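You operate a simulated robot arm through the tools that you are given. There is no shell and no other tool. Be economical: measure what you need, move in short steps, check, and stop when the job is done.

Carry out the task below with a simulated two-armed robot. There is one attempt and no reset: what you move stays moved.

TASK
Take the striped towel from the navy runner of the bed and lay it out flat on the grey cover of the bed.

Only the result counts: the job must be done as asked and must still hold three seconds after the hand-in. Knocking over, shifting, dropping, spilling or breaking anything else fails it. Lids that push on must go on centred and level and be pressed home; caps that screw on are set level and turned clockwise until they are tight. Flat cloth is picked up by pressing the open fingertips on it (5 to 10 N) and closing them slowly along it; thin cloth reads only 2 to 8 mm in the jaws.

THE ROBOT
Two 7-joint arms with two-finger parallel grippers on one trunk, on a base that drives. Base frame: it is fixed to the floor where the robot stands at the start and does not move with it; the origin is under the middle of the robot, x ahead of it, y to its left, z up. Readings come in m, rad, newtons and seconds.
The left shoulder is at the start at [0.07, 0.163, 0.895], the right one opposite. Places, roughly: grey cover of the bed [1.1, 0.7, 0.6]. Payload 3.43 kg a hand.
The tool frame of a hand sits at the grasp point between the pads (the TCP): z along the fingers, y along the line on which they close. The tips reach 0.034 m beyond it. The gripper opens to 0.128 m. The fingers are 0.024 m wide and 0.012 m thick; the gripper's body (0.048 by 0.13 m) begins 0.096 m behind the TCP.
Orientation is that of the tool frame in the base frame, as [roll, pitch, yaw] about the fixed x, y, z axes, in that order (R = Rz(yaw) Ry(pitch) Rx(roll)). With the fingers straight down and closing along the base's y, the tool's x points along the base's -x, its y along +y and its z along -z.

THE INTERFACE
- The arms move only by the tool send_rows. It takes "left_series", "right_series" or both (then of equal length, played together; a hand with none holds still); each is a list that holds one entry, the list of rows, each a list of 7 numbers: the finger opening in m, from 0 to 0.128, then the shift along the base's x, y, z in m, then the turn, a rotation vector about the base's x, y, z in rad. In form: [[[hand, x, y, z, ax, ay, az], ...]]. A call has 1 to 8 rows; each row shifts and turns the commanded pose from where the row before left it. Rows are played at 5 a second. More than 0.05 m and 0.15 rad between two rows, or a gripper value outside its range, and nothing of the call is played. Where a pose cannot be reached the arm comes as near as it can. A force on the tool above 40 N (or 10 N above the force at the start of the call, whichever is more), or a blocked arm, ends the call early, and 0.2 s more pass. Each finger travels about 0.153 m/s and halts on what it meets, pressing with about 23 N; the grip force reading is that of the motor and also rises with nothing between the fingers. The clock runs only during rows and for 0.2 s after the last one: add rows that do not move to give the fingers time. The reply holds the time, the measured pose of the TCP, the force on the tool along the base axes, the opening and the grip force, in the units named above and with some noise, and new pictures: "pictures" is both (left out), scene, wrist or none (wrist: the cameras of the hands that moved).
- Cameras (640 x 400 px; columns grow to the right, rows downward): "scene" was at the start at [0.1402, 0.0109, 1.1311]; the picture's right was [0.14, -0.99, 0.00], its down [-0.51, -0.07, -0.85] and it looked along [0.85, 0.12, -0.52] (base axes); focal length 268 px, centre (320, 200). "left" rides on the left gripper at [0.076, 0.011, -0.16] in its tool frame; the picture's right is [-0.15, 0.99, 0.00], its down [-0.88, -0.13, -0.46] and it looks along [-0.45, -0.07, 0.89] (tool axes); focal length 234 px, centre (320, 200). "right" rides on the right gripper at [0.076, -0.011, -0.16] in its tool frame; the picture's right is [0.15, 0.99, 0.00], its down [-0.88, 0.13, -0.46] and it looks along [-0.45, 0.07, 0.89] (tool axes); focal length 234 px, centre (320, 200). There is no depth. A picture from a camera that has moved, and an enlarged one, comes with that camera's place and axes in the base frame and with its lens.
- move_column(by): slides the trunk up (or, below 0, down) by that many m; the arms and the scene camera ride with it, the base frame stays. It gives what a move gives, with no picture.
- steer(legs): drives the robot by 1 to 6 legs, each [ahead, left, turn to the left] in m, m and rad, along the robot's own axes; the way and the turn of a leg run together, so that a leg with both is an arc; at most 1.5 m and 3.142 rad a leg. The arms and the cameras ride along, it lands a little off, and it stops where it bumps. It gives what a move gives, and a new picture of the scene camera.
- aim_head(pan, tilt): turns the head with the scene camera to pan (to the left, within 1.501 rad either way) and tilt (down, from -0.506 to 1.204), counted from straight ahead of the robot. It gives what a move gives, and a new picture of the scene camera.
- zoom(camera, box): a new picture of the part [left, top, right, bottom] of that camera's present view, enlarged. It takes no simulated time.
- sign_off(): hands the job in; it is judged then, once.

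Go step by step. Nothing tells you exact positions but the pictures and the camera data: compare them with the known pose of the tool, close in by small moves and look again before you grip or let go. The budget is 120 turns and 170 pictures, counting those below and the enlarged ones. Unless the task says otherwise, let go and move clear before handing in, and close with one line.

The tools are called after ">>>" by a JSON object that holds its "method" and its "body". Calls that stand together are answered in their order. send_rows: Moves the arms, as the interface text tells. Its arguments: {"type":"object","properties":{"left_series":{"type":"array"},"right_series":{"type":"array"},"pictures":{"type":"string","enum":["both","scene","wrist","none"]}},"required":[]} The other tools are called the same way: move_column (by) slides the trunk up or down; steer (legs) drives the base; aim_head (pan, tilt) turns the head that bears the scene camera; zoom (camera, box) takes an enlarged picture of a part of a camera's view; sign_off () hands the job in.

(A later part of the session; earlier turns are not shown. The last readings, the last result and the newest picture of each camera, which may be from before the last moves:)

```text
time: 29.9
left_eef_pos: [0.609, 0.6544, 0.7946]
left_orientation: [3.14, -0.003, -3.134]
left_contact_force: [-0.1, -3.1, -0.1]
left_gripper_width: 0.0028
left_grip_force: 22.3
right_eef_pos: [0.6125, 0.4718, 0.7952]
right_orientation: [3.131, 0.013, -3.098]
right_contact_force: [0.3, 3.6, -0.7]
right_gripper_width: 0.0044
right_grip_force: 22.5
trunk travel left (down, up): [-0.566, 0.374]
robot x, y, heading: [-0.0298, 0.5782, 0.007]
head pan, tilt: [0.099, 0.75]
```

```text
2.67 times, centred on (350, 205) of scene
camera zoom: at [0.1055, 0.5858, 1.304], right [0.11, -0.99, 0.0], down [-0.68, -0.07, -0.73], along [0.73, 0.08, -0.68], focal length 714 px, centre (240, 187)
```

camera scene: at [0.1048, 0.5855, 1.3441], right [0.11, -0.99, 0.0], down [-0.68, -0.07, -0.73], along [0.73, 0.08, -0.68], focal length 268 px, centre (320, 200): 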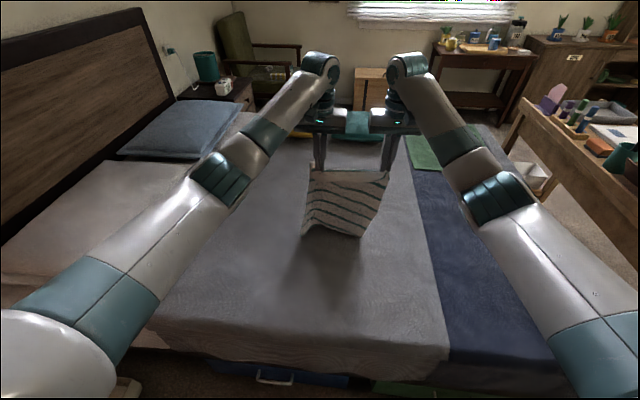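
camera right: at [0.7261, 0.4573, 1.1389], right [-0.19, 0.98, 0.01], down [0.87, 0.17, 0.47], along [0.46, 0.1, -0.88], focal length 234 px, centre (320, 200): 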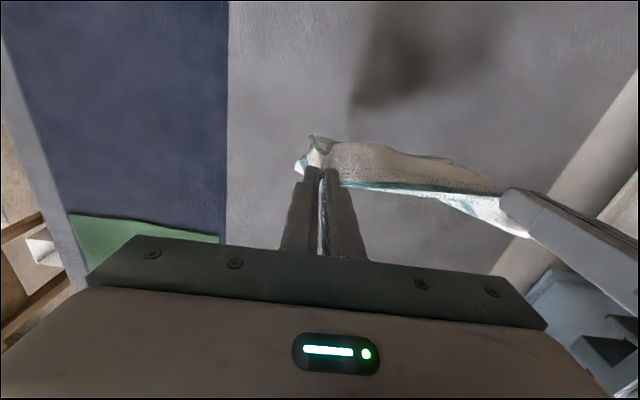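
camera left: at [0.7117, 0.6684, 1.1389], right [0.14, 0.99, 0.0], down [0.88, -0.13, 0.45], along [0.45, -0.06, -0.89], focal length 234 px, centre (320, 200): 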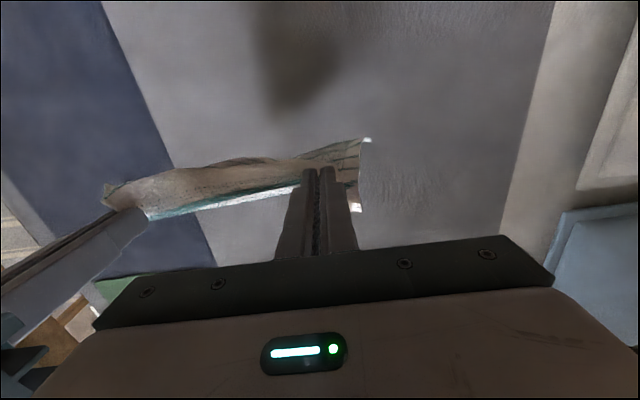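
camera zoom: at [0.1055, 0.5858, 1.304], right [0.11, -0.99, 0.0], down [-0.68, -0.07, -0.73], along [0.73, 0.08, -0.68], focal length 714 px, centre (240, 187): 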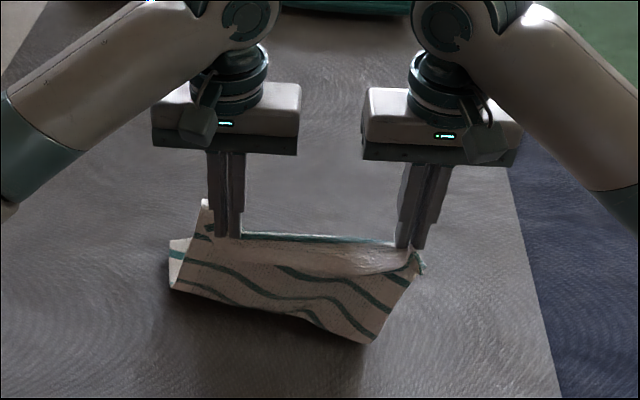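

The laying-out is working. I'll continue with the same pattern.

>>> {"method": "send_rows", "body": {"left_series": [[[0.0, -0.015, 0, -0.01, 0, 0, 0], [0.0, -0.015, 0, -0.01, 0, 0, 0], [0.0, 0, 0, 0, 0, 0, 0]]], "right_series": [[[0.0, -0.015, 0, -0.01, 0, 0, 0], [0.0, -0.015, 0, -0.01, 0, 0, 0], [0.0, 0, 0, 0, 0, 0, 0]]], "pictures": "none"}}

>>> {"method": "move_column", "body": {"by": -0.04}}

>>> {"method": "send_rows", "body": {"left_series": [[[0.0, -0.015, 0, 0, 0, 0, 0], [0.0, -0.015, 0, 0, 0, 0, 0], [0.0, -0.015, 0, 0, 0, 0, 0], [0.0, 0, 0, 0, 0, 0, 0]]], "right_series": [[[0.0, -0.015, 0, 0, 0, 0, 0], [0.0, -0.015, 0, 0, 0, 0, 0], [0.0, -0.015, 0, 0, 0, 0, 0], [0.0, 0, 0, 0, 0, 0, 0]]], "pictures": "none"}}

>>> {"method": "move_column", "body": {"by": -0.04}}

>>> {"method": "zoom", "body": {"camera": "scene", "box": [230, 130, 470, 280]}}

```text
time: 30.7
left_eef_pos: [0.5779, 0.6561, 0.775]
left_orientation: [3.138, -0.004, -3.135]
left_contact_force: [-0.2, -3.2, -0.3]
left_gripper_width: 0.0025
left_grip_force: 22.7
right_eef_pos: [0.583, 0.4703, 0.7748]
right_orientation: [3.13, 0.012, -3.098]
right_contact_force: [-0.2, 4.3, 0.1]
right_gripper_width: 0.004
right_grip_force: 23.0
trunk travel left (down, up): [-0.566, 0.374]
robot x, y, heading: [-0.026, 0.5747, 0.011]
head pan, tilt: [0.099, 0.75]
```

```text
time: 31.6
left_eef_pos: [0.5766, 0.6558, 0.7351]
left_orientation: [3.139, -0.002, -3.134]
left_contact_force: [-0.1, -4.0, 0.1]
left_gripper_width: 0.0025
left_grip_force: 23.2
right_eef_pos: [0.5823, 0.471, 0.7361]
right_orientation: [3.131, 0.012, -3.097]
right_contact_force: [0.3, 4.3, -0.4]
right_gripper_width: 0.0042
right_grip_force: 22.6
trunk travel left (down, up): [-0.526, 0.414]
robot x, y, heading: [-0.0278, 0.5785, 0.006]
head pan, tilt: [0.099, 0.75]
```

```text
time: 32.6
left_eef_pos: [0.5325, 0.6546, 0.736]
left_orientation: [3.139, -0.004, -3.135]
left_contact_force: [0.3, -3.1, -0.7]
left_gripper_width: 0.0026
left_grip_force: 22.8
right_eef_pos: [0.5378, 0.4704, 0.737]
right_orientation: [3.13, 0.012, -3.099]
right_contact_force: [0.0, 3.0, 0.2]
right_gripper_width: 0.004
right_grip_force: 22.6
trunk travel left (down, up): [-0.526, 0.414]
robot x, y, heading: [-0.0284, 0.5741, 0.016]
head pan, tilt: [0.099, 0.75]
```

```text
time: 33.4
left_eef_pos: [0.5325, 0.6541, 0.6961]
left_orientation: [3.142, -0.004, -3.137]
left_contact_force: [0.8, -3.3, 0.1]
left_gripper_width: 0.0023
left_grip_force: 22.7
right_eef_pos: [0.538, 0.4699, 0.697]
right_orientation: [3.133, 0.01, -3.096]
right_contact_force: [-0.4, 4.3, -0.6]
right_gripper_width: 0.0041
right_grip_force: 22.8
trunk travel left (down, up): [-0.486, 0.454]
robot x, y, heading: [-0.0298, 0.5744, 0.012]
head pan, tilt: [0.099, 0.75]
```

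```text
2.67 times, centred on (350, 205) of scene
camera zoom: at [0.1047, 0.5858, 1.2241], right [0.11, -0.99, 0.0], down [-0.68, -0.07, -0.73], along [0.73, 0.08, -0.68], focal length 714 px, centre (240, 187)
```

zoom: 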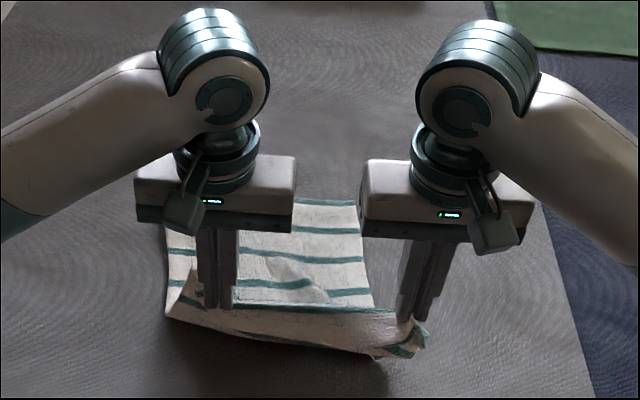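

The far edge lies flat at x≈0.80, and the hands are about 9 cm above the bed. I'll draw back and lower further.

>>> {"method": "send_rows", "body": {"left_series": [[[0.0, -0.015, 0, -0.005, 0, 0, 0], [0.0, -0.015, 0, -0.01, 0, 0, 0], [0.0, -0.015, 0, -0.01, 0, 0, 0], [0.0, -0.01, 0, -0.01, 0, 0, 0], [0.0, -0.01, 0, -0.01, 0, 0, 0], [0.0, 0, 0, 0, 0, 0, 0]]], "right_series": [[[0.0, -0.017, 0, -0.005, 0, 0, 0], [0.0, -0.016, 0, -0.01, 0, 0, 0], [0.0, -0.016, 0, -0.01, 0, 0, 0], [0.0, -0.01, 0, -0.01, 0, 0, 0], [0.0, -0.01, 0, -0.01, 0, 0, 0], [0.0, 0, 0, 0, 0, 0, 0]]], "pictures": "both"}}

```text
time: 34.8
left_eef_pos: [0.4675, 0.655, 0.6492]
left_orientation: [3.141, -0.005, -3.135]
left_contact_force: [0.8, -3.3, 0.4]
left_gripper_width: 0.0026
left_grip_force: 23.5
right_eef_pos: [0.4678, 0.4716, 0.6508]
right_orientation: [3.129, 0.011, -3.099]
right_contact_force: [-0.2, 3.5, -0.3]
right_gripper_width: 0.0041
right_grip_force: 22.7
trunk travel left (down, up): [-0.486, 0.454]
robot x, y, heading: [-0.0289, 0.5789, 0.011]
head pan, tilt: [0.099, 0.75]
camera scene: at [0.1052, 0.5858, 1.224], right [0.11, -0.99, 0.0], down [-0.68, -0.07, -0.73], along [0.73, 0.08, -0.68], focal length 268 px, centre (320, 200)
camera right: at [0.393, 0.4543, 0.8086], right [-0.19, 0.98, 0.01], down [0.87, 0.16, 0.47], along [0.46, 0.1, -0.88], focal length 234 px, centre (320, 200)
camera left: at [0.3912, 0.666, 0.8086], right [0.14, 0.99, 0.0], down [0.88, -0.12, 0.45], along [0.45, -0.06, -0.89], focal length 234 px, centre (320, 200)
```

scene: 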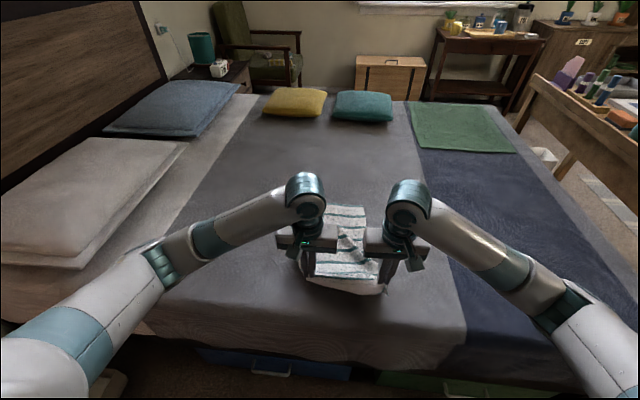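
right: 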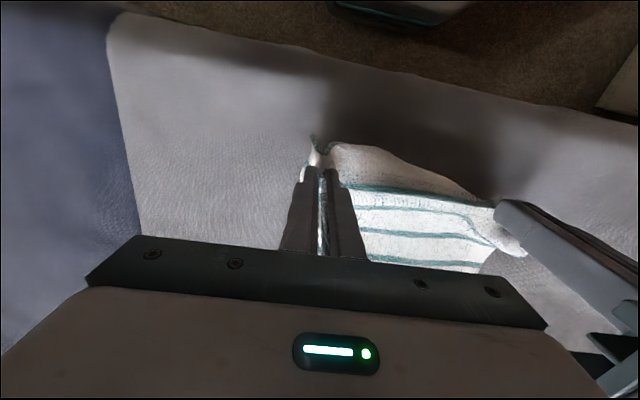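
left: 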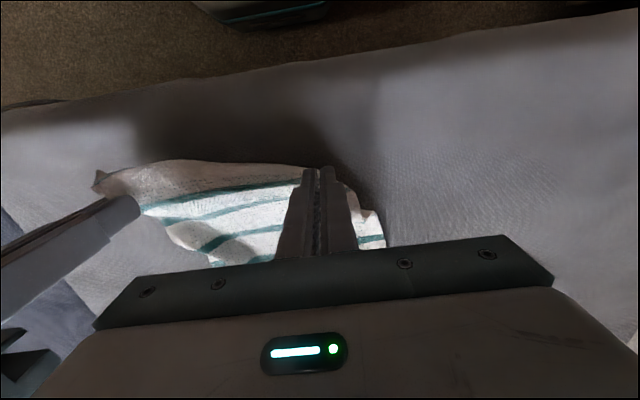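

>>> {"method": "zoom", "body": {"camera": "scene", "box": [260, 190, 440, 302]}}

```text
3.56 times, centred on (350, 246) of scene
camera zoom: at [0.1052, 0.5858, 1.224], right [0.11, -0.99, 0.0], down [-0.68, -0.07, -0.73], along [0.73, 0.08, -0.68], focal length 952 px, centre (213, 36)
```

zoom: 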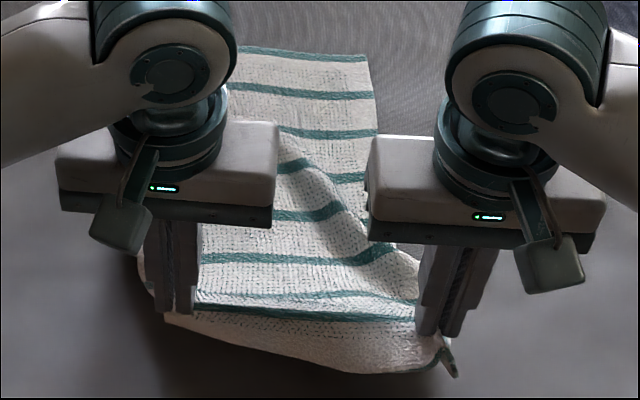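

There's a diagonal wrinkle from slack in the middle. I'll draw the near edge back a few cm while lowering, to pull it straight.

>>> {"method": "send_rows", "body": {"left_series": [[[0.0, -0.01, 0, -0.005, 0, 0, 0], [0.0, -0.01, 0, -0.005, 0, 0, 0], [0.0, -0.01, 0, -0.005, 0, 0, 0], [0.0, -0.01, 0, -0.005, 0, 0, 0], [0.0, 0, 0, 0, 0, 0, 0]]], "right_series": [[[0.0, -0.01, 0, -0.005, 0, 0, 0], [0.0, -0.01, 0, -0.005, 0, 0, 0], [0.0, -0.01, 0, -0.005, 0, 0, 0], [0.0, -0.01, 0, -0.005, 0, 0, 0], [0.0, 0, 0, 0, 0, 0, 0]]], "pictures": "none"}}

>>> {"method": "zoom", "body": {"camera": "scene", "box": [260, 190, 440, 302]}}

```text
time: 36.0
left_eef_pos: [0.4278, 0.6555, 0.6294]
left_orientation: [3.14, -0.005, -3.135]
left_contact_force: [0.6, -4.4, 0.0]
left_gripper_width: 0.0025
left_grip_force: 23.2
right_eef_pos: [0.4289, 0.4704, 0.6303]
right_orientation: [3.132, 0.012, -3.097]
right_contact_force: [-0.3, 4.3, -0.3]
right_gripper_width: 0.004
right_grip_force: 22.7
trunk travel left (down, up): [-0.486, 0.454]
robot x, y, heading: [-0.0261, 0.5752, 0.013]
head pan, tilt: [0.099, 0.75]
```

```text
3.56 times, centred on (350, 246) of scene
camera zoom: at [0.1051, 0.5858, 1.224], right [0.11, -0.99, 0.0], down [-0.68, -0.07, -0.73], along [0.73, 0.08, -0.68], focal length 952 px, centre (213, 36)
```

zoom: 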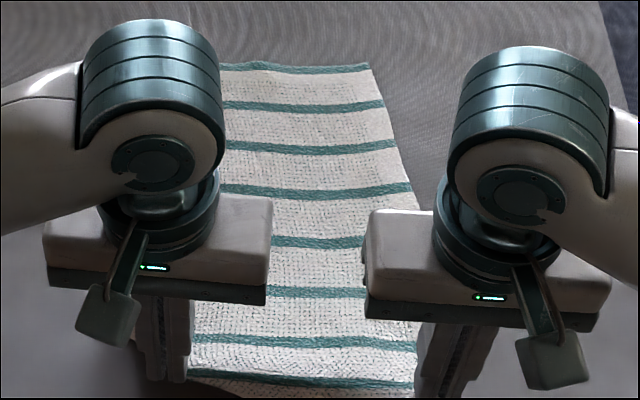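

The towel is pulled straight. I'll look at the near strip in the wrist cameras before setting it down.

>>> {"method": "zoom", "body": {"camera": "right", "box": [200, 60, 600, 310]}}

>>> {"method": "zoom", "body": {"camera": "left", "box": [60, 60, 460, 310]}}

```text
1.60 times, centred on (400, 185) of right
camera zoom: at [0.3533, 0.454, 0.789], right [-0.19, 0.98, 0.01], down [0.87, 0.16, 0.47], along [0.46, 0.1, -0.88], focal length 375 px, centre (192, 224)
```

zoom: 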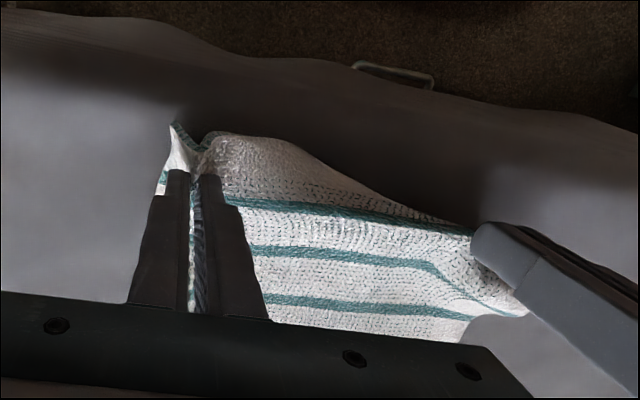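

```text
1.60 times, centred on (260, 185) of left
camera zoom: at [0.3508, 0.6662, 0.7884], right [0.14, 0.99, 0.0], down [0.88, -0.12, 0.45], along [0.45, -0.06, -0.89], focal length 375 px, centre (416, 224)
```

zoom: 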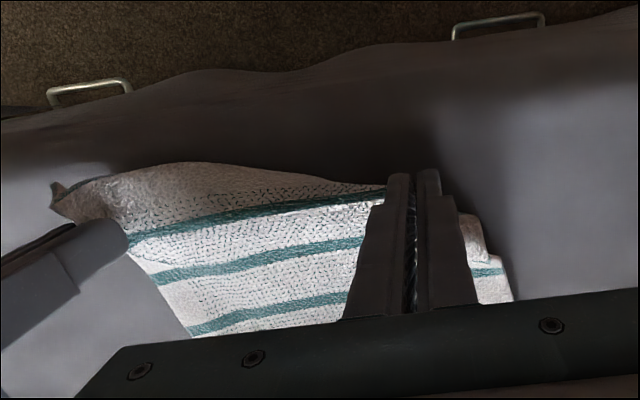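

The near flap already slopes outward toward the robot, so lowering with a touch of forward motion should lay it down.

>>> {"method": "send_rows", "body": {"left_series": [[[0.0, 0.002, -0.002, -0.007, 0, 0, 0], [0.0, 0.002, -0.002, -0.007, 0, 0, 0], [0.0, 0.002, 0, -0.007, 0, 0, 0], [0.0, 0.002, 0, -0.005, 0, 0, 0], [0.0, 0, 0, 0, 0, 0, 0]]], "right_series": [[[0.0, 0.002, 0.002, -0.007, 0, 0, 0], [0.0, 0.002, 0.002, -0.007, 0, 0, 0], [0.0, 0.002, 0, -0.007, 0, 0, 0], [0.0, 0.002, 0, -0.005, 0, 0, 0], [0.0, 0, 0, 0, 0, 0, 0]]], "pictures": "wrist"}}

```text
time: 37.2
left_eef_pos: [0.4338, 0.6518, 0.6042]
left_orientation: [3.141, -0.003, -3.135]
left_contact_force: [-0.9, -1.0, 1.2]
left_gripper_width: 0.0026
left_grip_force: 22.7
right_eef_pos: [0.4371, 0.4753, 0.6052]
right_orientation: [3.129, 0.011, -3.095]
right_contact_force: [-0.7, 2.2, 3.8]
right_gripper_width: 0.004
right_grip_force: 23.1
trunk travel left (down, up): [-0.486, 0.454]
robot x, y, heading: [-0.0269, 0.5794, 0.012]
head pan, tilt: [0.099, 0.75]
camera right: at [0.361, 0.4582, 0.7635], right [-0.19, 0.98, 0.01], down [0.87, 0.16, 0.47], along [0.46, 0.1, -0.88], focal length 234 px, centre (320, 200)
camera left: at [0.3585, 0.6621, 0.7627], right [0.14, 0.99, 0.0], down [0.88, -0.12, 0.45], along [0.45, -0.06, -0.89], focal length 234 px, centre (320, 200)
```

right: 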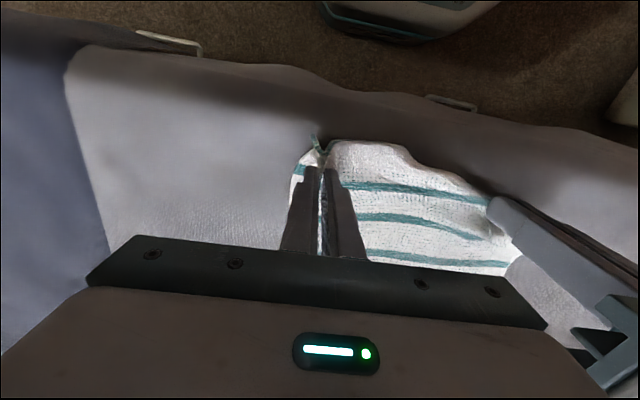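
left: 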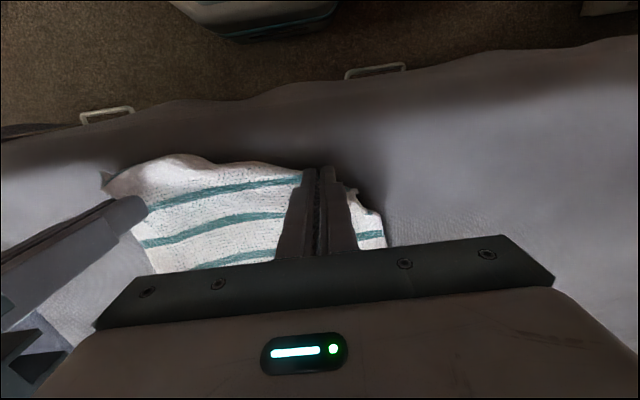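

The flap has laid out flat. I'll open slowly to spread the gathered pinch, then lift straight up.

>>> {"method": "send_rows", "body": {"left_series": [[[0.008, 0, 0, 0, 0, 0, 0], [0.016, 0, 0, 0, 0, 0, 0], [0.026, 0, 0, 0, 0, 0, 0], [0.038, 0, 0, 0, 0, 0, 0], [0.05, 0, 0, 0, 0, 0, 0], [0.05, 0, 0, 0.01, 0, 0, 0], [0.05, 0, 0, 0.02, 0, 0, 0], [0.05, 0, 0, 0.03, 0, 0, 0]]], "right_series": [[[0.008, 0, 0, 0, 0, 0, 0], [0.016, 0, 0, 0, 0, 0, 0], [0.026, 0, 0, 0, 0, 0, 0], [0.038, 0, 0, 0, 0, 0, 0], [0.05, 0, 0, 0, 0, 0, 0], [0.05, 0, 0, 0.01, 0, 0, 0], [0.05, 0, 0, 0.02, 0, 0, 0], [0.05, 0, 0, 0.03, 0, 0, 0]]], "pictures": "wrist"}}

```text
time: 39.0
left_eef_pos: [0.4343, 0.6511, 0.6639]
left_orientation: [3.139, -0.004, -3.135]
left_contact_force: [0.4, 0.0, 0.2]
left_gripper_width: 0.0498
left_grip_force: 0.1
right_eef_pos: [0.4365, 0.4753, 0.6648]
right_orientation: [3.131, 0.012, -3.095]
right_contact_force: [0.7, 0.6, -0.4]
right_gripper_width: 0.05
right_grip_force: 0.1
trunk travel left (down, up): [-0.486, 0.454]
robot x, y, heading: [-0.0269, 0.5764, 0.015]
head pan, tilt: [0.099, 0.75]
camera right: at [0.3612, 0.4579, 0.8234], right [-0.19, 0.98, 0.01], down [0.87, 0.16, 0.47], along [0.46, 0.1, -0.88], focal length 234 px, centre (320, 200)
camera left: at [0.3588, 0.6619, 0.823], right [0.14, 0.99, 0.0], down [0.88, -0.13, 0.45], along [0.45, -0.06, -0.89], focal length 234 px, centre (320, 200)
```

right: 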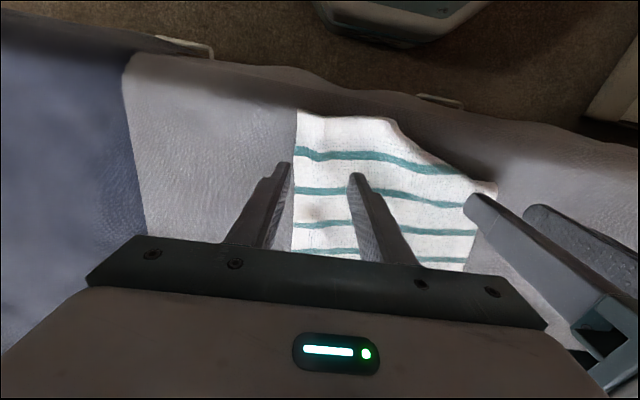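
left: 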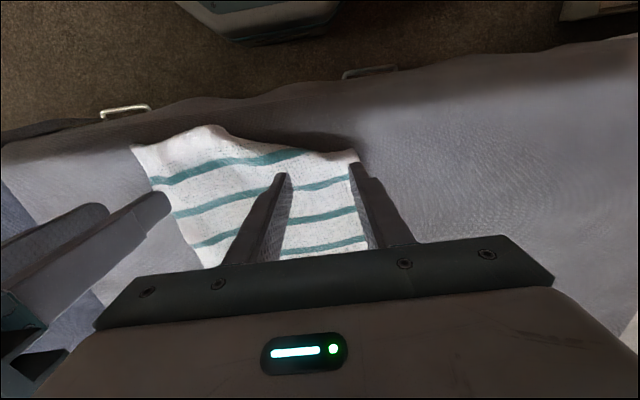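

Released cleanly. I'll raise and part the hands to view the whole towel.

>>> {"method": "send_rows", "body": {"left_series": [[[0.05, 0, 0, 0.04, 0, 0, 0], [0.05, 0, 0, 0.04, 0, 0, 0], [0.05, 0, 0.03, 0.03, 0, 0, 0], [0.05, 0, 0.045, 0, 0, 0, 0], [0.05, 0, 0.045, 0, 0, 0, 0], [0.05, 0, 0.045, 0, 0, 0, 0], [0.05, 0, 0.045, 0, 0, 0, 0]]], "right_series": [[[0.05, 0, 0, 0.04, 0, 0, 0], [0.05, 0, 0, 0.04, 0, 0, 0], [0.05, 0, -0.03, 0.03, 0, 0, 0], [0.05, 0, -0.045, 0, 0, 0, 0], [0.05, 0, -0.045, 0, 0, 0, 0], [0.05, 0, -0.045, 0, 0, 0, 0], [0.05, 0, -0.045, 0, 0, 0, 0]]], "pictures": "scene"}}

>>> {"method": "zoom", "body": {"camera": "scene", "box": [240, 170, 460, 307]}}

```text
time: 40.6
left_eef_pos: [0.4334, 0.8606, 0.7752]
left_orientation: [3.139, -0.002, -3.135]
left_contact_force: [0.4, -0.5, 0.8]
left_gripper_width: 0.0502
left_grip_force: 0.0
right_eef_pos: [0.4361, 0.2647, 0.7749]
right_orientation: [3.131, 0.014, -3.097]
right_contact_force: [0.5, -0.2, -0.2]
right_gripper_width: 0.0497
right_grip_force: 0.1
trunk travel left (down, up): [-0.486, 0.454]
robot x, y, heading: [-0.0296, 0.5774, 0.011]
head pan, tilt: [0.099, 0.75]
camera scene: at [0.1035, 0.5859, 1.2243], right [0.11, -0.99, 0.0], down [-0.68, -0.07, -0.73], along [0.73, 0.08, -0.68], focal length 268 px, centre (320, 200)
```

scene: 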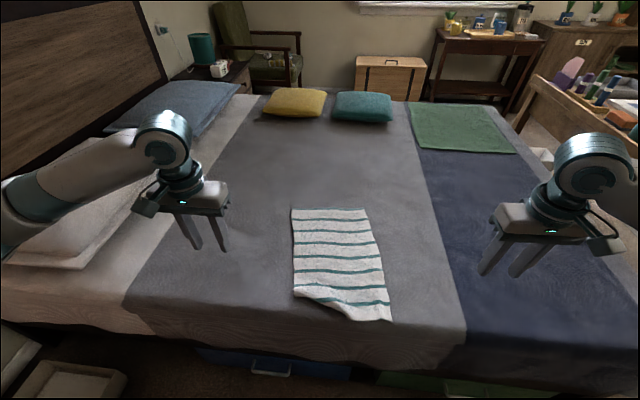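

```text
2.91 times, centred on (350, 238) of scene
camera zoom: at [0.1035, 0.5859, 1.2243], right [0.11, -0.99, 0.0], down [-0.68, -0.07, -0.73], along [0.73, 0.08, -0.68], focal length 779 px, centre (233, 88)
```

zoom: 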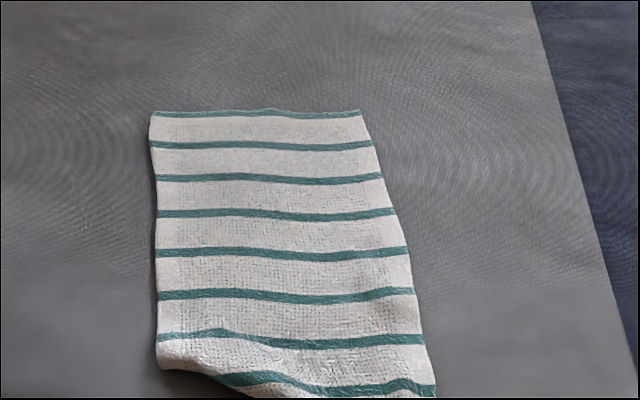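

The towel is nearly perfect. I'll check the near-left corner, which looks tucked under.

>>> {"method": "zoom", "body": {"camera": "scene", "box": [270, 260, 420, 354]}}

>>> {"method": "zoom", "body": {"camera": "left", "box": [0, 0, 400, 250]}}

```text
4.26 times, centred on (345, 307) of scene
camera zoom: at [0.1035, 0.5859, 1.2243], right [0.11, -0.99, 0.0], down [-0.68, -0.07, -0.73], along [0.73, 0.08, -0.68], focal length 1139 px, centre (214, -255)
```

zoom: 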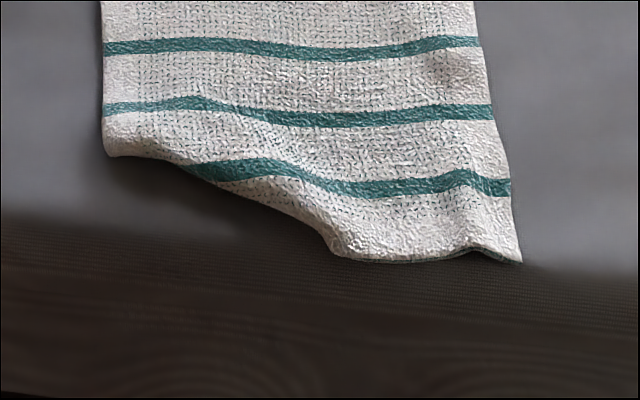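

```text
1.60 times, centred on (200, 125) of left
camera zoom: at [0.3574, 0.8725, 0.9339], right [0.14, 0.99, 0.0], down [0.88, -0.13, 0.45], along [0.45, -0.06, -0.89], focal length 375 px, centre (512, 320)
```

zoom: 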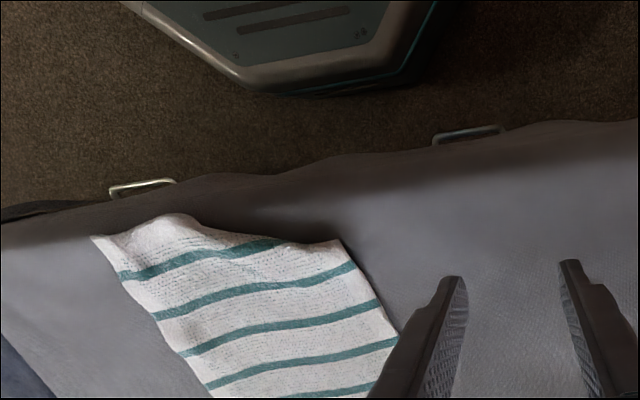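

The near-left corner is tucked under by about 4 cm, at x≈0.43, y≈0.69. I'll lift that corner with the left hand, let the flap drop, and set it down while moving inward so the flap lays outward.

>>> {"method": "send_rows", "body": {"left_series": [[[0.04, 0.005, -0.045, 0, 0, 0, 0], [0.04, 0.005, -0.045, 0, 0, 0, 0], [0.04, 0.005, -0.045, 0, 0, 0, 0], [0.04, 0.005, -0.045, -0.02, 0, 0, 0], [0.04, 0.005, -0.02, -0.04, 0, 0, 0], [0.04, 0, 0, -0.04, 0, 0, 0], [0.04, 0, 0, -0.04, 0, 0, 0], [0.04, 0, 0, -0.01, 0, 0, 0]]], "pictures": "wrist"}}

```text
time: 42.4
left_eef_pos: [0.4595, 0.6621, 0.6232]
left_orientation: [3.14, -0.004, -3.134]
left_contact_force: [-0.6, 0.5, -0.5]
left_gripper_width: 0.0397
left_grip_force: 0.0
right_eef_pos: [0.4362, 0.2645, 0.7739]
right_orientation: [3.13, 0.012, -3.098]
right_contact_force: [0.3, -0.1, -0.1]
right_gripper_width: 0.0501
right_grip_force: 0.1
trunk travel left (down, up): [-0.486, 0.454]
robot x, y, heading: [-0.0275, 0.5813, 0.009]
head pan, tilt: [0.099, 0.75]
camera left: at [0.3834, 0.6722, 0.7823], right [0.14, 0.99, 0.0], down [0.88, -0.12, 0.45], along [0.45, -0.06, -0.89], focal length 234 px, centre (320, 200)
```

left: 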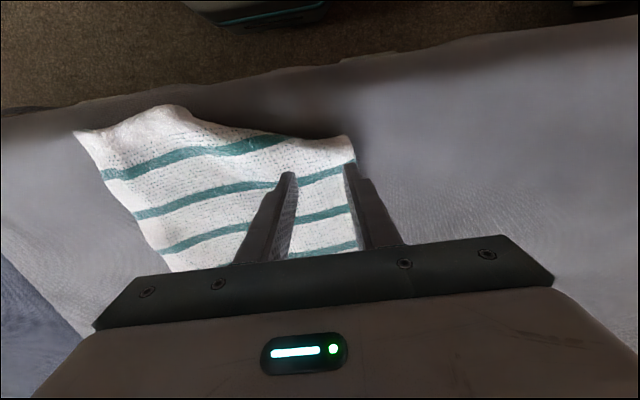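

>>> {"method": "send_rows", "body": {"left_series": [[[0.04, 0, -0.005, -0.01, 0, 0, 0], [0.04, 0, 0, -0.008, 0, 0, 0], [0.04, 0, 0, -0.003, 0, 0, 0], [0.04, 0, 0, 0, 0, 0, 0]]], "pictures": "none"}}

```text
time: 43.4
left_eef_pos: [0.4597, 0.6561, 0.603]
left_orientation: [3.139, -0.004, -3.134]
left_contact_force: [-0.4, 0.5, 0.6]
left_gripper_width: 0.0398
left_grip_force: 0.1
right_eef_pos: [0.437, 0.2651, 0.7749]
right_orientation: [3.132, 0.014, -3.098]
right_contact_force: [0.1, -0.2, 0.3]
right_gripper_width: 0.0501
right_grip_force: 0.0
trunk travel left (down, up): [-0.486, 0.454]
robot x, y, heading: [-0.0263, 0.5811, 0.01]
head pan, tilt: [0.099, 0.75]
```

>>> {"method": "send_rows", "body": {"left_series": [[[0.04, 0, 0, -0.002, 0, 0, 0], [0.04, 0, 0, -0.002, 0, 0, 0], [0.04, 0, 0, 0, 0, 0, 0]]], "pictures": "none"}}

```text
time: 44.2
left_eef_pos: [0.4606, 0.6555, 0.5995]
left_orientation: [3.141, -0.003, -3.135]
left_contact_force: [0.6, 2.4, 10.7]
left_gripper_width: 0.0394
left_grip_force: 0.0
right_eef_pos: [0.4379, 0.2648, 0.7749]
right_orientation: [3.131, 0.011, -3.098]
right_contact_force: [0.8, 0.1, 0.8]
right_gripper_width: 0.0499
right_grip_force: 0.1
trunk travel left (down, up): [-0.486, 0.454]
robot x, y, heading: [-0.029, 0.5765, 0.011]
head pan, tilt: [0.099, 0.75]
```

Pressing at about 10 N, I'll close slowly and then lift the corner.

>>> {"method": "send_rows", "body": {"left_series": [[[0.033, 0, 0, 0, 0, 0, 0], [0.026, 0, 0, 0, 0, 0, 0], [0.019, 0, 0, 0, 0, 0, 0], [0.012, 0, 0, 0, 0, 0, 0], [0.005, 0, 0, 0, 0, 0, 0], [0.0, 0, 0, 0, 0, 0, 0], [0.0, 0, 0, 0, 0, 0, 0]]], "pictures": "none"}}

>>> {"method": "send_rows", "body": {"left_series": [[[0.0, 0, 0, 0.01, 0, 0, 0], [0.0, 0, 0, 0.02, 0, 0, 0], [0.0, 0, 0, 0.03, 0, 0, 0], [0.0, 0, 0, 0.03, 0, 0, 0], [0.0, 0, 0, 0, 0, 0, 0]]], "pictures": "wrist"}}

>>> {"method": "zoom", "body": {"camera": "scene", "box": [240, 210, 440, 335]}}

```text
time: 45.8
left_eef_pos: [0.4592, 0.6554, 0.5989]
left_orientation: [3.139, 0.0, -3.134]
left_contact_force: [0.9, -1.3, 14.8]
left_gripper_width: 0.0
left_grip_force: 23.3
right_eef_pos: [0.4384, 0.2637, 0.7757]
right_orientation: [3.131, 0.013, -3.098]
right_contact_force: [0.3, -0.3, -0.1]
right_gripper_width: 0.0498
right_grip_force: 0.0
trunk travel left (down, up): [-0.486, 0.454]
robot x, y, heading: [-0.0317, 0.5755, 0.011]
head pan, tilt: [0.099, 0.75]
```

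```text
time: 47.0
left_eef_pos: [0.4593, 0.6557, 0.6896]
left_orientation: [3.14, -0.004, -3.135]
left_contact_force: [0.4, 1.0, -0.9]
left_gripper_width: 0.0
left_grip_force: 23.4
right_eef_pos: [0.4379, 0.2638, 0.776]
right_orientation: [3.13, 0.012, -3.099]
right_contact_force: [-0.4, -0.6, -0.1]
right_gripper_width: 0.0499
right_grip_force: 0.1
trunk travel left (down, up): [-0.486, 0.454]
robot x, y, heading: [-0.0275, 0.5775, 0.003]
head pan, tilt: [0.099, 0.75]
camera left: at [0.3833, 0.6668, 0.8476], right [0.14, 0.99, 0.0], down [0.88, -0.12, 0.45], along [0.45, -0.06, -0.89], focal length 234 px, centre (320, 200)
```

left: 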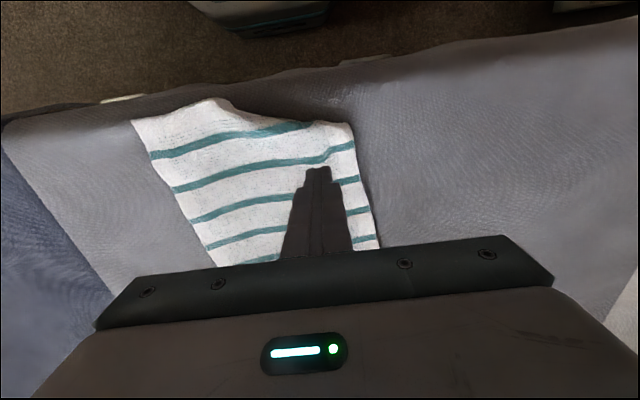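

```text
3.20 times, centred on (340, 272) of scene
camera zoom: at [0.1051, 0.5858, 1.224], right [0.11, -0.99, 0.0], down [-0.68, -0.07, -0.73], along [0.73, 0.08, -0.68], focal length 857 px, centre (256, -32)
```

zoom: 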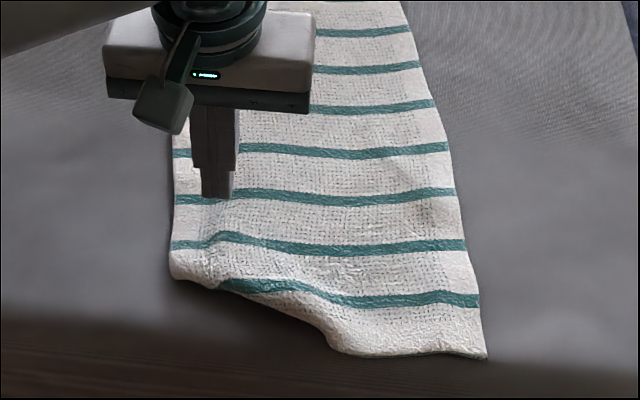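

That pinch slipped. I'll retry with a wider opening and a firmer press.

>>> {"method": "send_rows", "body": {"left_series": [[[0.05, 0, -0.002, 0, 0, 0, 0], [0.05, -0.007, 0, -0.03, 0, 0, 0], [0.05, 0, 0, -0.03, 0, 0, 0], [0.05, 0, 0, -0.025, 0, 0, 0], [0.05, 0, 0, -0.006, 0, 0, 0], [0.05, 0, 0, -0.002, 0, 0, 0], [0.05, 0, 0, 0, 0, 0, 0]]], "pictures": "wrist"}}

```text
time: 48.6
left_eef_pos: [0.4536, 0.6536, 0.5998]
left_orientation: [-3.141, 0.001, -3.134]
left_contact_force: [-1.0, 1.3, 25.0]
left_gripper_width: 0.0495
left_grip_force: 0.1
right_eef_pos: [0.4359, 0.2649, 0.776]
right_orientation: [3.132, 0.014, -3.099]
right_contact_force: [-0.5, 1.2, -0.1]
right_gripper_width: 0.0499
right_grip_force: 0.1
trunk travel left (down, up): [-0.486, 0.454]
robot x, y, heading: [-0.0283, 0.5785, 0.013]
head pan, tilt: [0.099, 0.75]
camera left: at [0.3761, 0.6649, 0.7573], right [0.14, 0.99, 0.0], down [0.88, -0.12, 0.46], along [0.45, -0.06, -0.89], focal length 234 px, centre (320, 200)
```

left: 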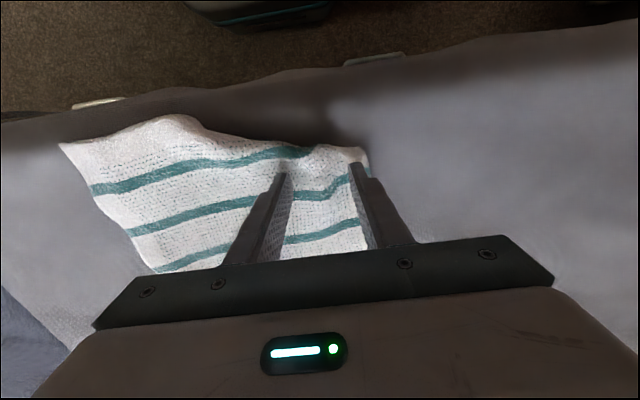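

>>> {"method": "send_rows", "body": {"left_series": [[[0.05, 0, 0, 0.012, 0, 0, 0], [0.05, 0, -0.009, 0, 0, 0, 0], [0.05, 0, 0, -0.009, 0, 0, 0], [0.05, 0, 0, 0, 0, 0, 0]]], "pictures": "none"}}

```text
time: 49.6
left_eef_pos: [0.4525, 0.6447, 0.6007]
left_orientation: [3.138, -0.002, -3.136]
left_contact_force: [-1.7, 3.1, 10.4]
left_gripper_width: 0.0498
left_grip_force: 0.0
right_eef_pos: [0.4371, 0.2654, 0.776]
right_orientation: [3.132, 0.012, -3.098]
right_contact_force: [1.1, 0.2, 0.1]
right_gripper_width: 0.0501
right_grip_force: 0.0
trunk travel left (down, up): [-0.486, 0.454]
robot x, y, heading: [-0.0319, 0.5753, 0.009]
head pan, tilt: [0.099, 0.75]
```

>>> {"method": "send_rows", "body": {"left_series": [[[0.043, 0, 0, 0, 0, 0, 0], [0.036, 0, 0, 0, 0, 0, 0], [0.029, 0, 0, 0, 0, 0, 0], [0.022, 0, 0, 0, 0, 0, 0], [0.015, 0, 0, 0, 0, 0, 0], [0.008, 0, 0, 0, 0, 0, 0], [0.0, 0, 0, 0, 0, 0, 0], [0.0, 0, 0, 0, 0, 0, 0]]], "pictures": "wrist"}}

```text
time: 51.4
left_eef_pos: [0.453, 0.6437, 0.5999]
left_orientation: [3.14, -0.002, -3.134]
left_contact_force: [0.6, 0.3, 9.6]
left_gripper_width: 0.0083
left_grip_force: 23.2
right_eef_pos: [0.4366, 0.2651, 0.7759]
right_orientation: [3.131, 0.011, -3.098]
right_contact_force: [0.3, 0.3, -0.4]
right_gripper_width: 0.05
right_grip_force: 0.2
trunk travel left (down, up): [-0.486, 0.454]
robot x, y, heading: [-0.0259, 0.577, 0.006]
head pan, tilt: [0.099, 0.75]
camera left: at [0.3766, 0.6558, 0.7584], right [0.14, 0.99, 0.0], down [0.88, -0.12, 0.45], along [0.45, -0.06, -0.89], focal length 234 px, centre (320, 200)
```

left: 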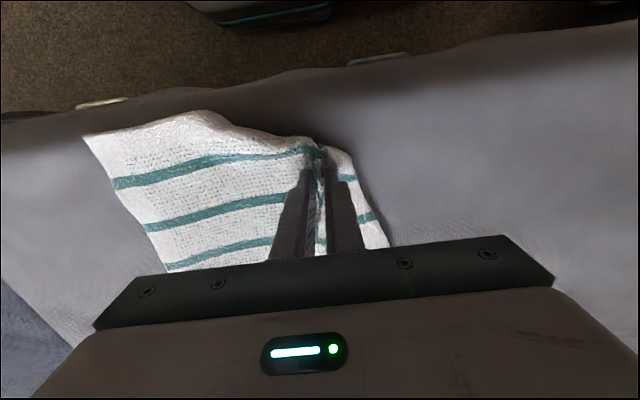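

Gripped at 8 mm, possibly both layers. I'll lift and look.

>>> {"method": "send_rows", "body": {"left_series": [[[0.0, 0, 0, 0.01, 0, 0, 0], [0.0, 0, 0, 0.02, 0, 0, 0], [0.0, 0, 0, 0.025, 0, 0, 0], [0.0, 0, 0, 0.025, 0, 0, 0], [0.0, 0, 0, 0.02, 0, 0, 0], [0.0, 0, 0, 0, 0, 0, 0]]], "pictures": "wrist"}}

>>> {"method": "zoom", "body": {"camera": "scene", "box": [240, 210, 440, 335]}}

```text
time: 52.8
left_eef_pos: [0.4529, 0.6444, 0.6997]
left_orientation: [3.141, -0.003, -3.134]
left_contact_force: [-0.4, -0.2, -0.8]
left_gripper_width: 0.0075
left_grip_force: 23.0
right_eef_pos: [0.4372, 0.2645, 0.775]
right_orientation: [3.131, 0.013, -3.098]
right_contact_force: [-0.6, 0.1, -0.1]
right_gripper_width: 0.05
right_grip_force: 0.1
trunk travel left (down, up): [-0.486, 0.454]
robot x, y, heading: [-0.0285, 0.5814, 0.011]
head pan, tilt: [0.099, 0.75]
camera left: at [0.377, 0.6561, 0.8574], right [0.14, 0.99, 0.0], down [0.88, -0.12, 0.45], along [0.45, -0.06, -0.89], focal length 234 px, centre (320, 200)
```

left: 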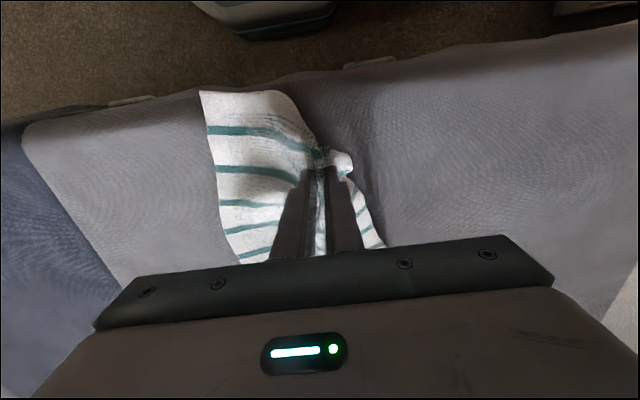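

```text
3.20 times, centred on (340, 272) of scene
camera zoom: at [0.1051, 0.5858, 1.224], right [0.11, -0.99, 0.0], down [-0.68, -0.07, -0.73], along [0.73, 0.08, -0.68], focal length 857 px, centre (256, -32)
```

zoom: 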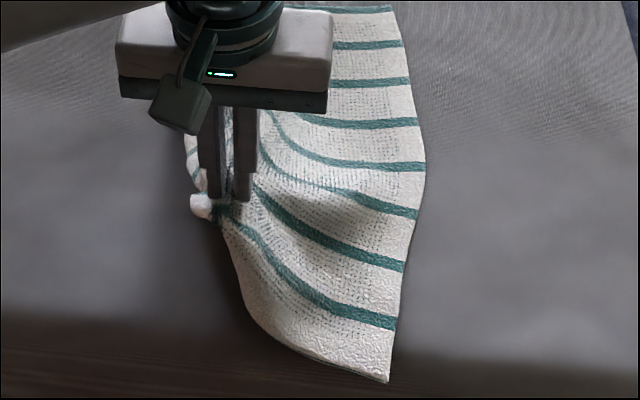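

Both layers are in the jaws, so the flap can't drop. I'll set it back down, release, and re-grip further inland (single layer), so the tucked flap falls open when lifted.

>>> {"method": "send_rows", "body": {"left_series": [[[0.0, 0, 0, -0.03, 0, 0, 0], [0.0, 0, 0, -0.03, 0, 0, 0], [0.0, 0, 0, -0.03, 0, 0, 0], [0.02, 0, 0, 0, 0, 0, 0], [0.05, 0, 0, 0, 0, 0, 0], [0.05, 0, 0, 0.03, 0, 0, 0], [0.05, 0, 0, 0.04, 0, 0, 0], [0.05, 0, 0.04, 0.02, 0, 0, 0]]], "pictures": "none"}}

>>> {"method": "send_rows", "body": {"left_series": [[[0.05, 0, 0.05, 0, 0, 0, 0], [0.05, 0, 0.05, 0, 0, 0, 0], [0.05, 0, 0.05, 0, 0, 0, 0]]], "pictures": "none"}}

>>> {"method": "zoom", "body": {"camera": "scene", "box": [230, 195, 454, 335]}}

```text
time: 54.6
left_eef_pos: [0.4521, 0.6856, 0.6986]
left_orientation: [3.139, -0.004, -3.135]
left_contact_force: [-0.6, 0.6, 0.1]
left_gripper_width: 0.0499
left_grip_force: 0.1
right_eef_pos: [0.4367, 0.2663, 0.7749]
right_orientation: [3.129, 0.013, -3.098]
right_contact_force: [0.1, 0.4, -0.6]
right_gripper_width: 0.05
right_grip_force: 0.0
trunk travel left (down, up): [-0.486, 0.454]
robot x, y, heading: [-0.0283, 0.5768, 0.009]
head pan, tilt: [0.099, 0.75]
```

```text
time: 55.4
left_eef_pos: [0.4525, 0.8358, 0.6994]
left_orientation: [3.14, -0.003, -3.135]
left_contact_force: [-0.1, 0.1, -0.8]
left_gripper_width: 0.0499
left_grip_force: 0.0
right_eef_pos: [0.4362, 0.2648, 0.7753]
right_orientation: [3.133, 0.013, -3.1]
right_contact_force: [-0.2, 0.2, 0.0]
right_gripper_width: 0.0499
right_grip_force: 0.0
trunk travel left (down, up): [-0.486, 0.454]
robot x, y, heading: [-0.0275, 0.5805, 0.011]
head pan, tilt: [0.099, 0.75]
```

```text
2.86 times, centred on (342, 265) of scene
camera zoom: at [0.1042, 0.5871, 1.2242], right [0.11, -0.99, 0.0], down [-0.68, -0.08, -0.73], along [0.73, 0.08, -0.68], focal length 765 px, centre (257, 14)
```

zoom: 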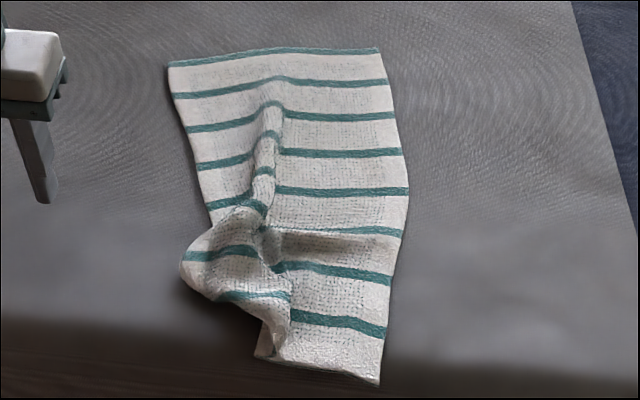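

The near-left part is bunched now, but the far half is flat. I'll re-grip at the far edge close to the hem with both hands, lift the towel so everything hangs open, and lay it again near edge first.

>>> {"method": "send_rows", "body": {"left_series": [[[0.05, 0.036, -0.018, 0, 0, 0, 0], [0.05, 0.036, -0.018, 0, 0, 0, 0], [0.05, 0.036, -0.018, 0, 0, 0, 0], [0.05, 0.036, -0.018, 0, 0, 0, 0], [0.05, 0.036, -0.018, 0, 0, 0, 0.11], [0.05, 0.036, -0.018, 0, 0, 0, 0.11], [0.05, 0.036, -0.018, -0.01, 0, 0, 0], [0.05, 0, 0, -0.03, 0, 0, 0]]], "right_series": [[[0.05, 0.04, 0.02, 0, 0, 0, 0], [0.05, 0.04, 0.02, 0, 0, 0, 0], [0.05, 0.04, 0.02, 0, 0, 0, 0], [0.05, 0.04, 0.02, 0, 0, 0, 0], [0.05, 0.04, 0.02, -0.02, 0, 0, 0.1], [0.05, 0.04, 0.02, -0.03, 0, 0, 0.11], [0.05, 0.035, 0.02, -0.02, 0, 0, 0], [0.05, 0, 0.04, -0.02, 0, 0, 0]]], "pictures": "none"}}

>>> {"method": "send_rows", "body": {"left_series": [[[0.05, 0, 0, 0, 0, 0, 0], [0.05, 0, 0, 0, 0, 0, 0], [0.05, 0, 0, -0.02, 0, 0, 0], [0.05, 0, 0, 0, 0, 0, 0]]], "right_series": [[[0.05, 0.015, 0.035, 0, 0, 0, 0], [0.05, 0.015, 0.035, 0, 0, 0, 0], [0.05, 0, 0.038, -0.03, 0, 0, 0], [0.05, 0, 0, 0, 0, 0, 0]]], "pictures": "both"}}

```text
refused: row 6 steps farther than a row can; nothing moved
```

```text
time: 56.4
left_eef_pos: [0.4519, 0.8346, 0.68]
left_orientation: [3.141, -0.003, -3.134]
left_contact_force: [-0.1, 0.0, -0.2]
left_gripper_width: 0.0501
left_grip_force: 0.0
right_eef_pos: [0.468, 0.3728, 0.7461]
right_orientation: [3.128, 0.013, -3.099]
right_contact_force: [0.1, -0.3, -0.1]
right_gripper_width: 0.0499
right_grip_force: 0.0
trunk travel left (down, up): [-0.486, 0.454]
robot x, y, heading: [-0.0269, 0.5813, 0.006]
head pan, tilt: [0.099, 0.75]
camera scene: at [0.1045, 0.5852, 1.2242], right [0.11, -0.99, 0.0], down [-0.68, -0.07, -0.73], along [0.73, 0.08, -0.68], focal length 268 px, centre (320, 200)
camera right: at [0.3914, 0.3563, 0.9033], right [-0.19, 0.98, 0.01], down [0.87, 0.16, 0.47], along [0.46, 0.1, -0.88], focal length 234 px, centre (320, 200)
camera left: at [0.3766, 0.8456, 0.838], right [0.14, 0.99, 0.0], down [0.88, -0.12, 0.45], along [0.45, -0.06, -0.89], focal length 234 px, centre (320, 200)
```

scene: 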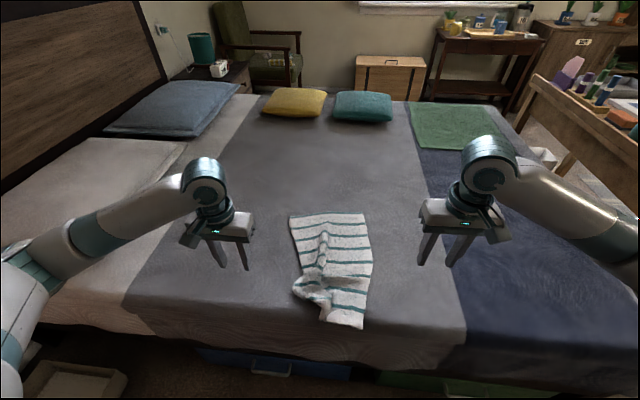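
right: 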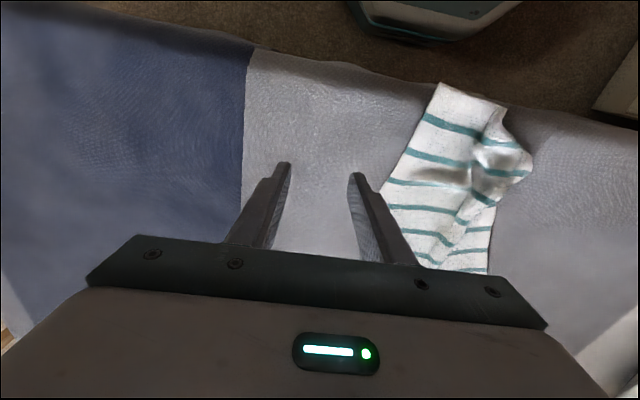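
left: 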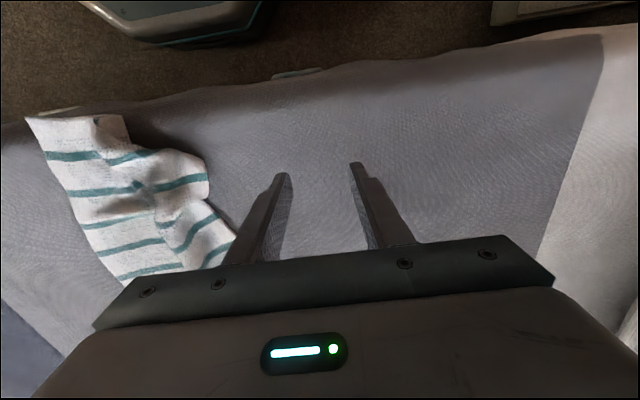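

>>> {"method": "send_rows", "body": {"left_series": [[[0.05, 0.0316, -0.0158, 0.01, 0, 0, 0.055], [0.05, 0.0316, -0.0158, 0.01, 0, 0, 0.055], [0.05, 0.0316, -0.0158, 0, 0, 0, 0.055], [0.05, 0.0316, -0.0158, 0, 0, 0, 0.055], [0.05, 0.0316, -0.0158, 0, 0, 0, 0], [0.05, 0.0316, -0.0158, 0, 0, 0, 0], [0.05, 0.0316, -0.0158, -0.02, 0, 0, 0], [0.05, 0.0316, -0.0158, -0.03, 0, 0, 0]]], "right_series": [[[0.05, 0.0341, 0.0225, 0, 0, 0, 0.045], [0.05, 0.0341, 0.0225, 0, 0, 0, 0.045], [0.05, 0.0341, 0.0225, 0, 0, 0, 0.045], [0.05, 0.0341, 0.0225, 0, 0, 0, 0.045], [0.05, 0.0341, 0.0225, -0.02, 0, 0, 0], [0.05, 0.0341, 0.0225, -0.025, 0, 0, 0], [0.05, 0.0341, 0.0225, -0.025, 0, 0, 0], [0.05, 0.0341, 0.0225, -0.025, 0, 0, 0]]], "pictures": "wrist"}}

```text
time: 58.2
left_eef_pos: [0.7043, 0.7081, 0.6472]
left_orientation: [3.137, -0.005, -2.913]
left_contact_force: [0.1, 0.2, 0.0]
left_gripper_width: 0.05
left_grip_force: 0.0
right_eef_pos: [0.7399, 0.553, 0.6485]
right_orientation: [3.133, 0.011, -2.918]
right_contact_force: [0.6, -0.2, -0.3]
right_gripper_width: 0.0497
right_grip_force: 0.1
trunk travel left (down, up): [-0.486, 0.454]
robot x, y, heading: [-0.0281, 0.5761, 0.012]
head pan, tilt: [0.099, 0.75]
camera right: at [0.6693, 0.5229, 0.8064], right [-0.36, 0.93, 0.01], down [0.82, 0.32, 0.47], along [0.43, 0.18, -0.88], focal length 234 px, centre (320, 200)
camera left: at [0.6293, 0.703, 0.8065], right [-0.08, 1.0, 0.0], down [0.89, 0.07, 0.45], along [0.45, 0.04, -0.89], focal length 234 px, centre (320, 200)
```

right: 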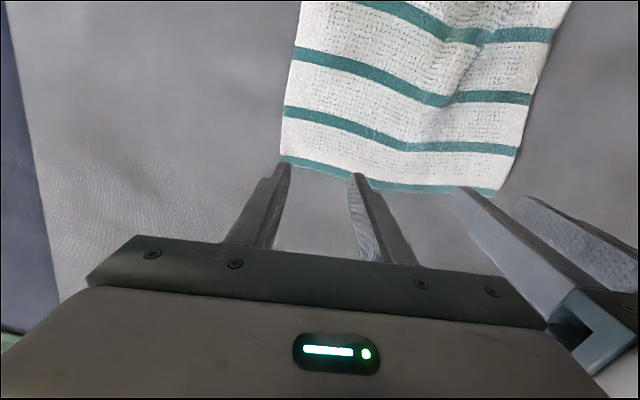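
left: 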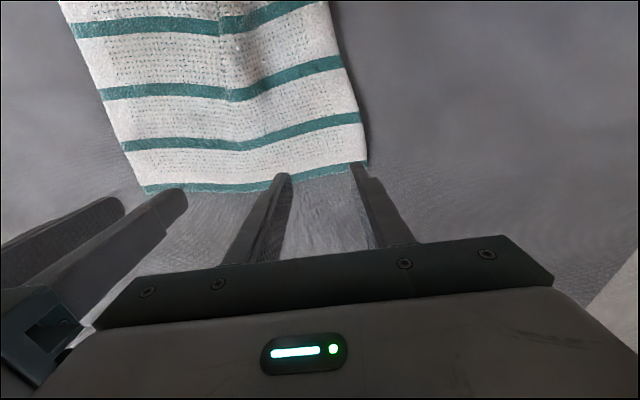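

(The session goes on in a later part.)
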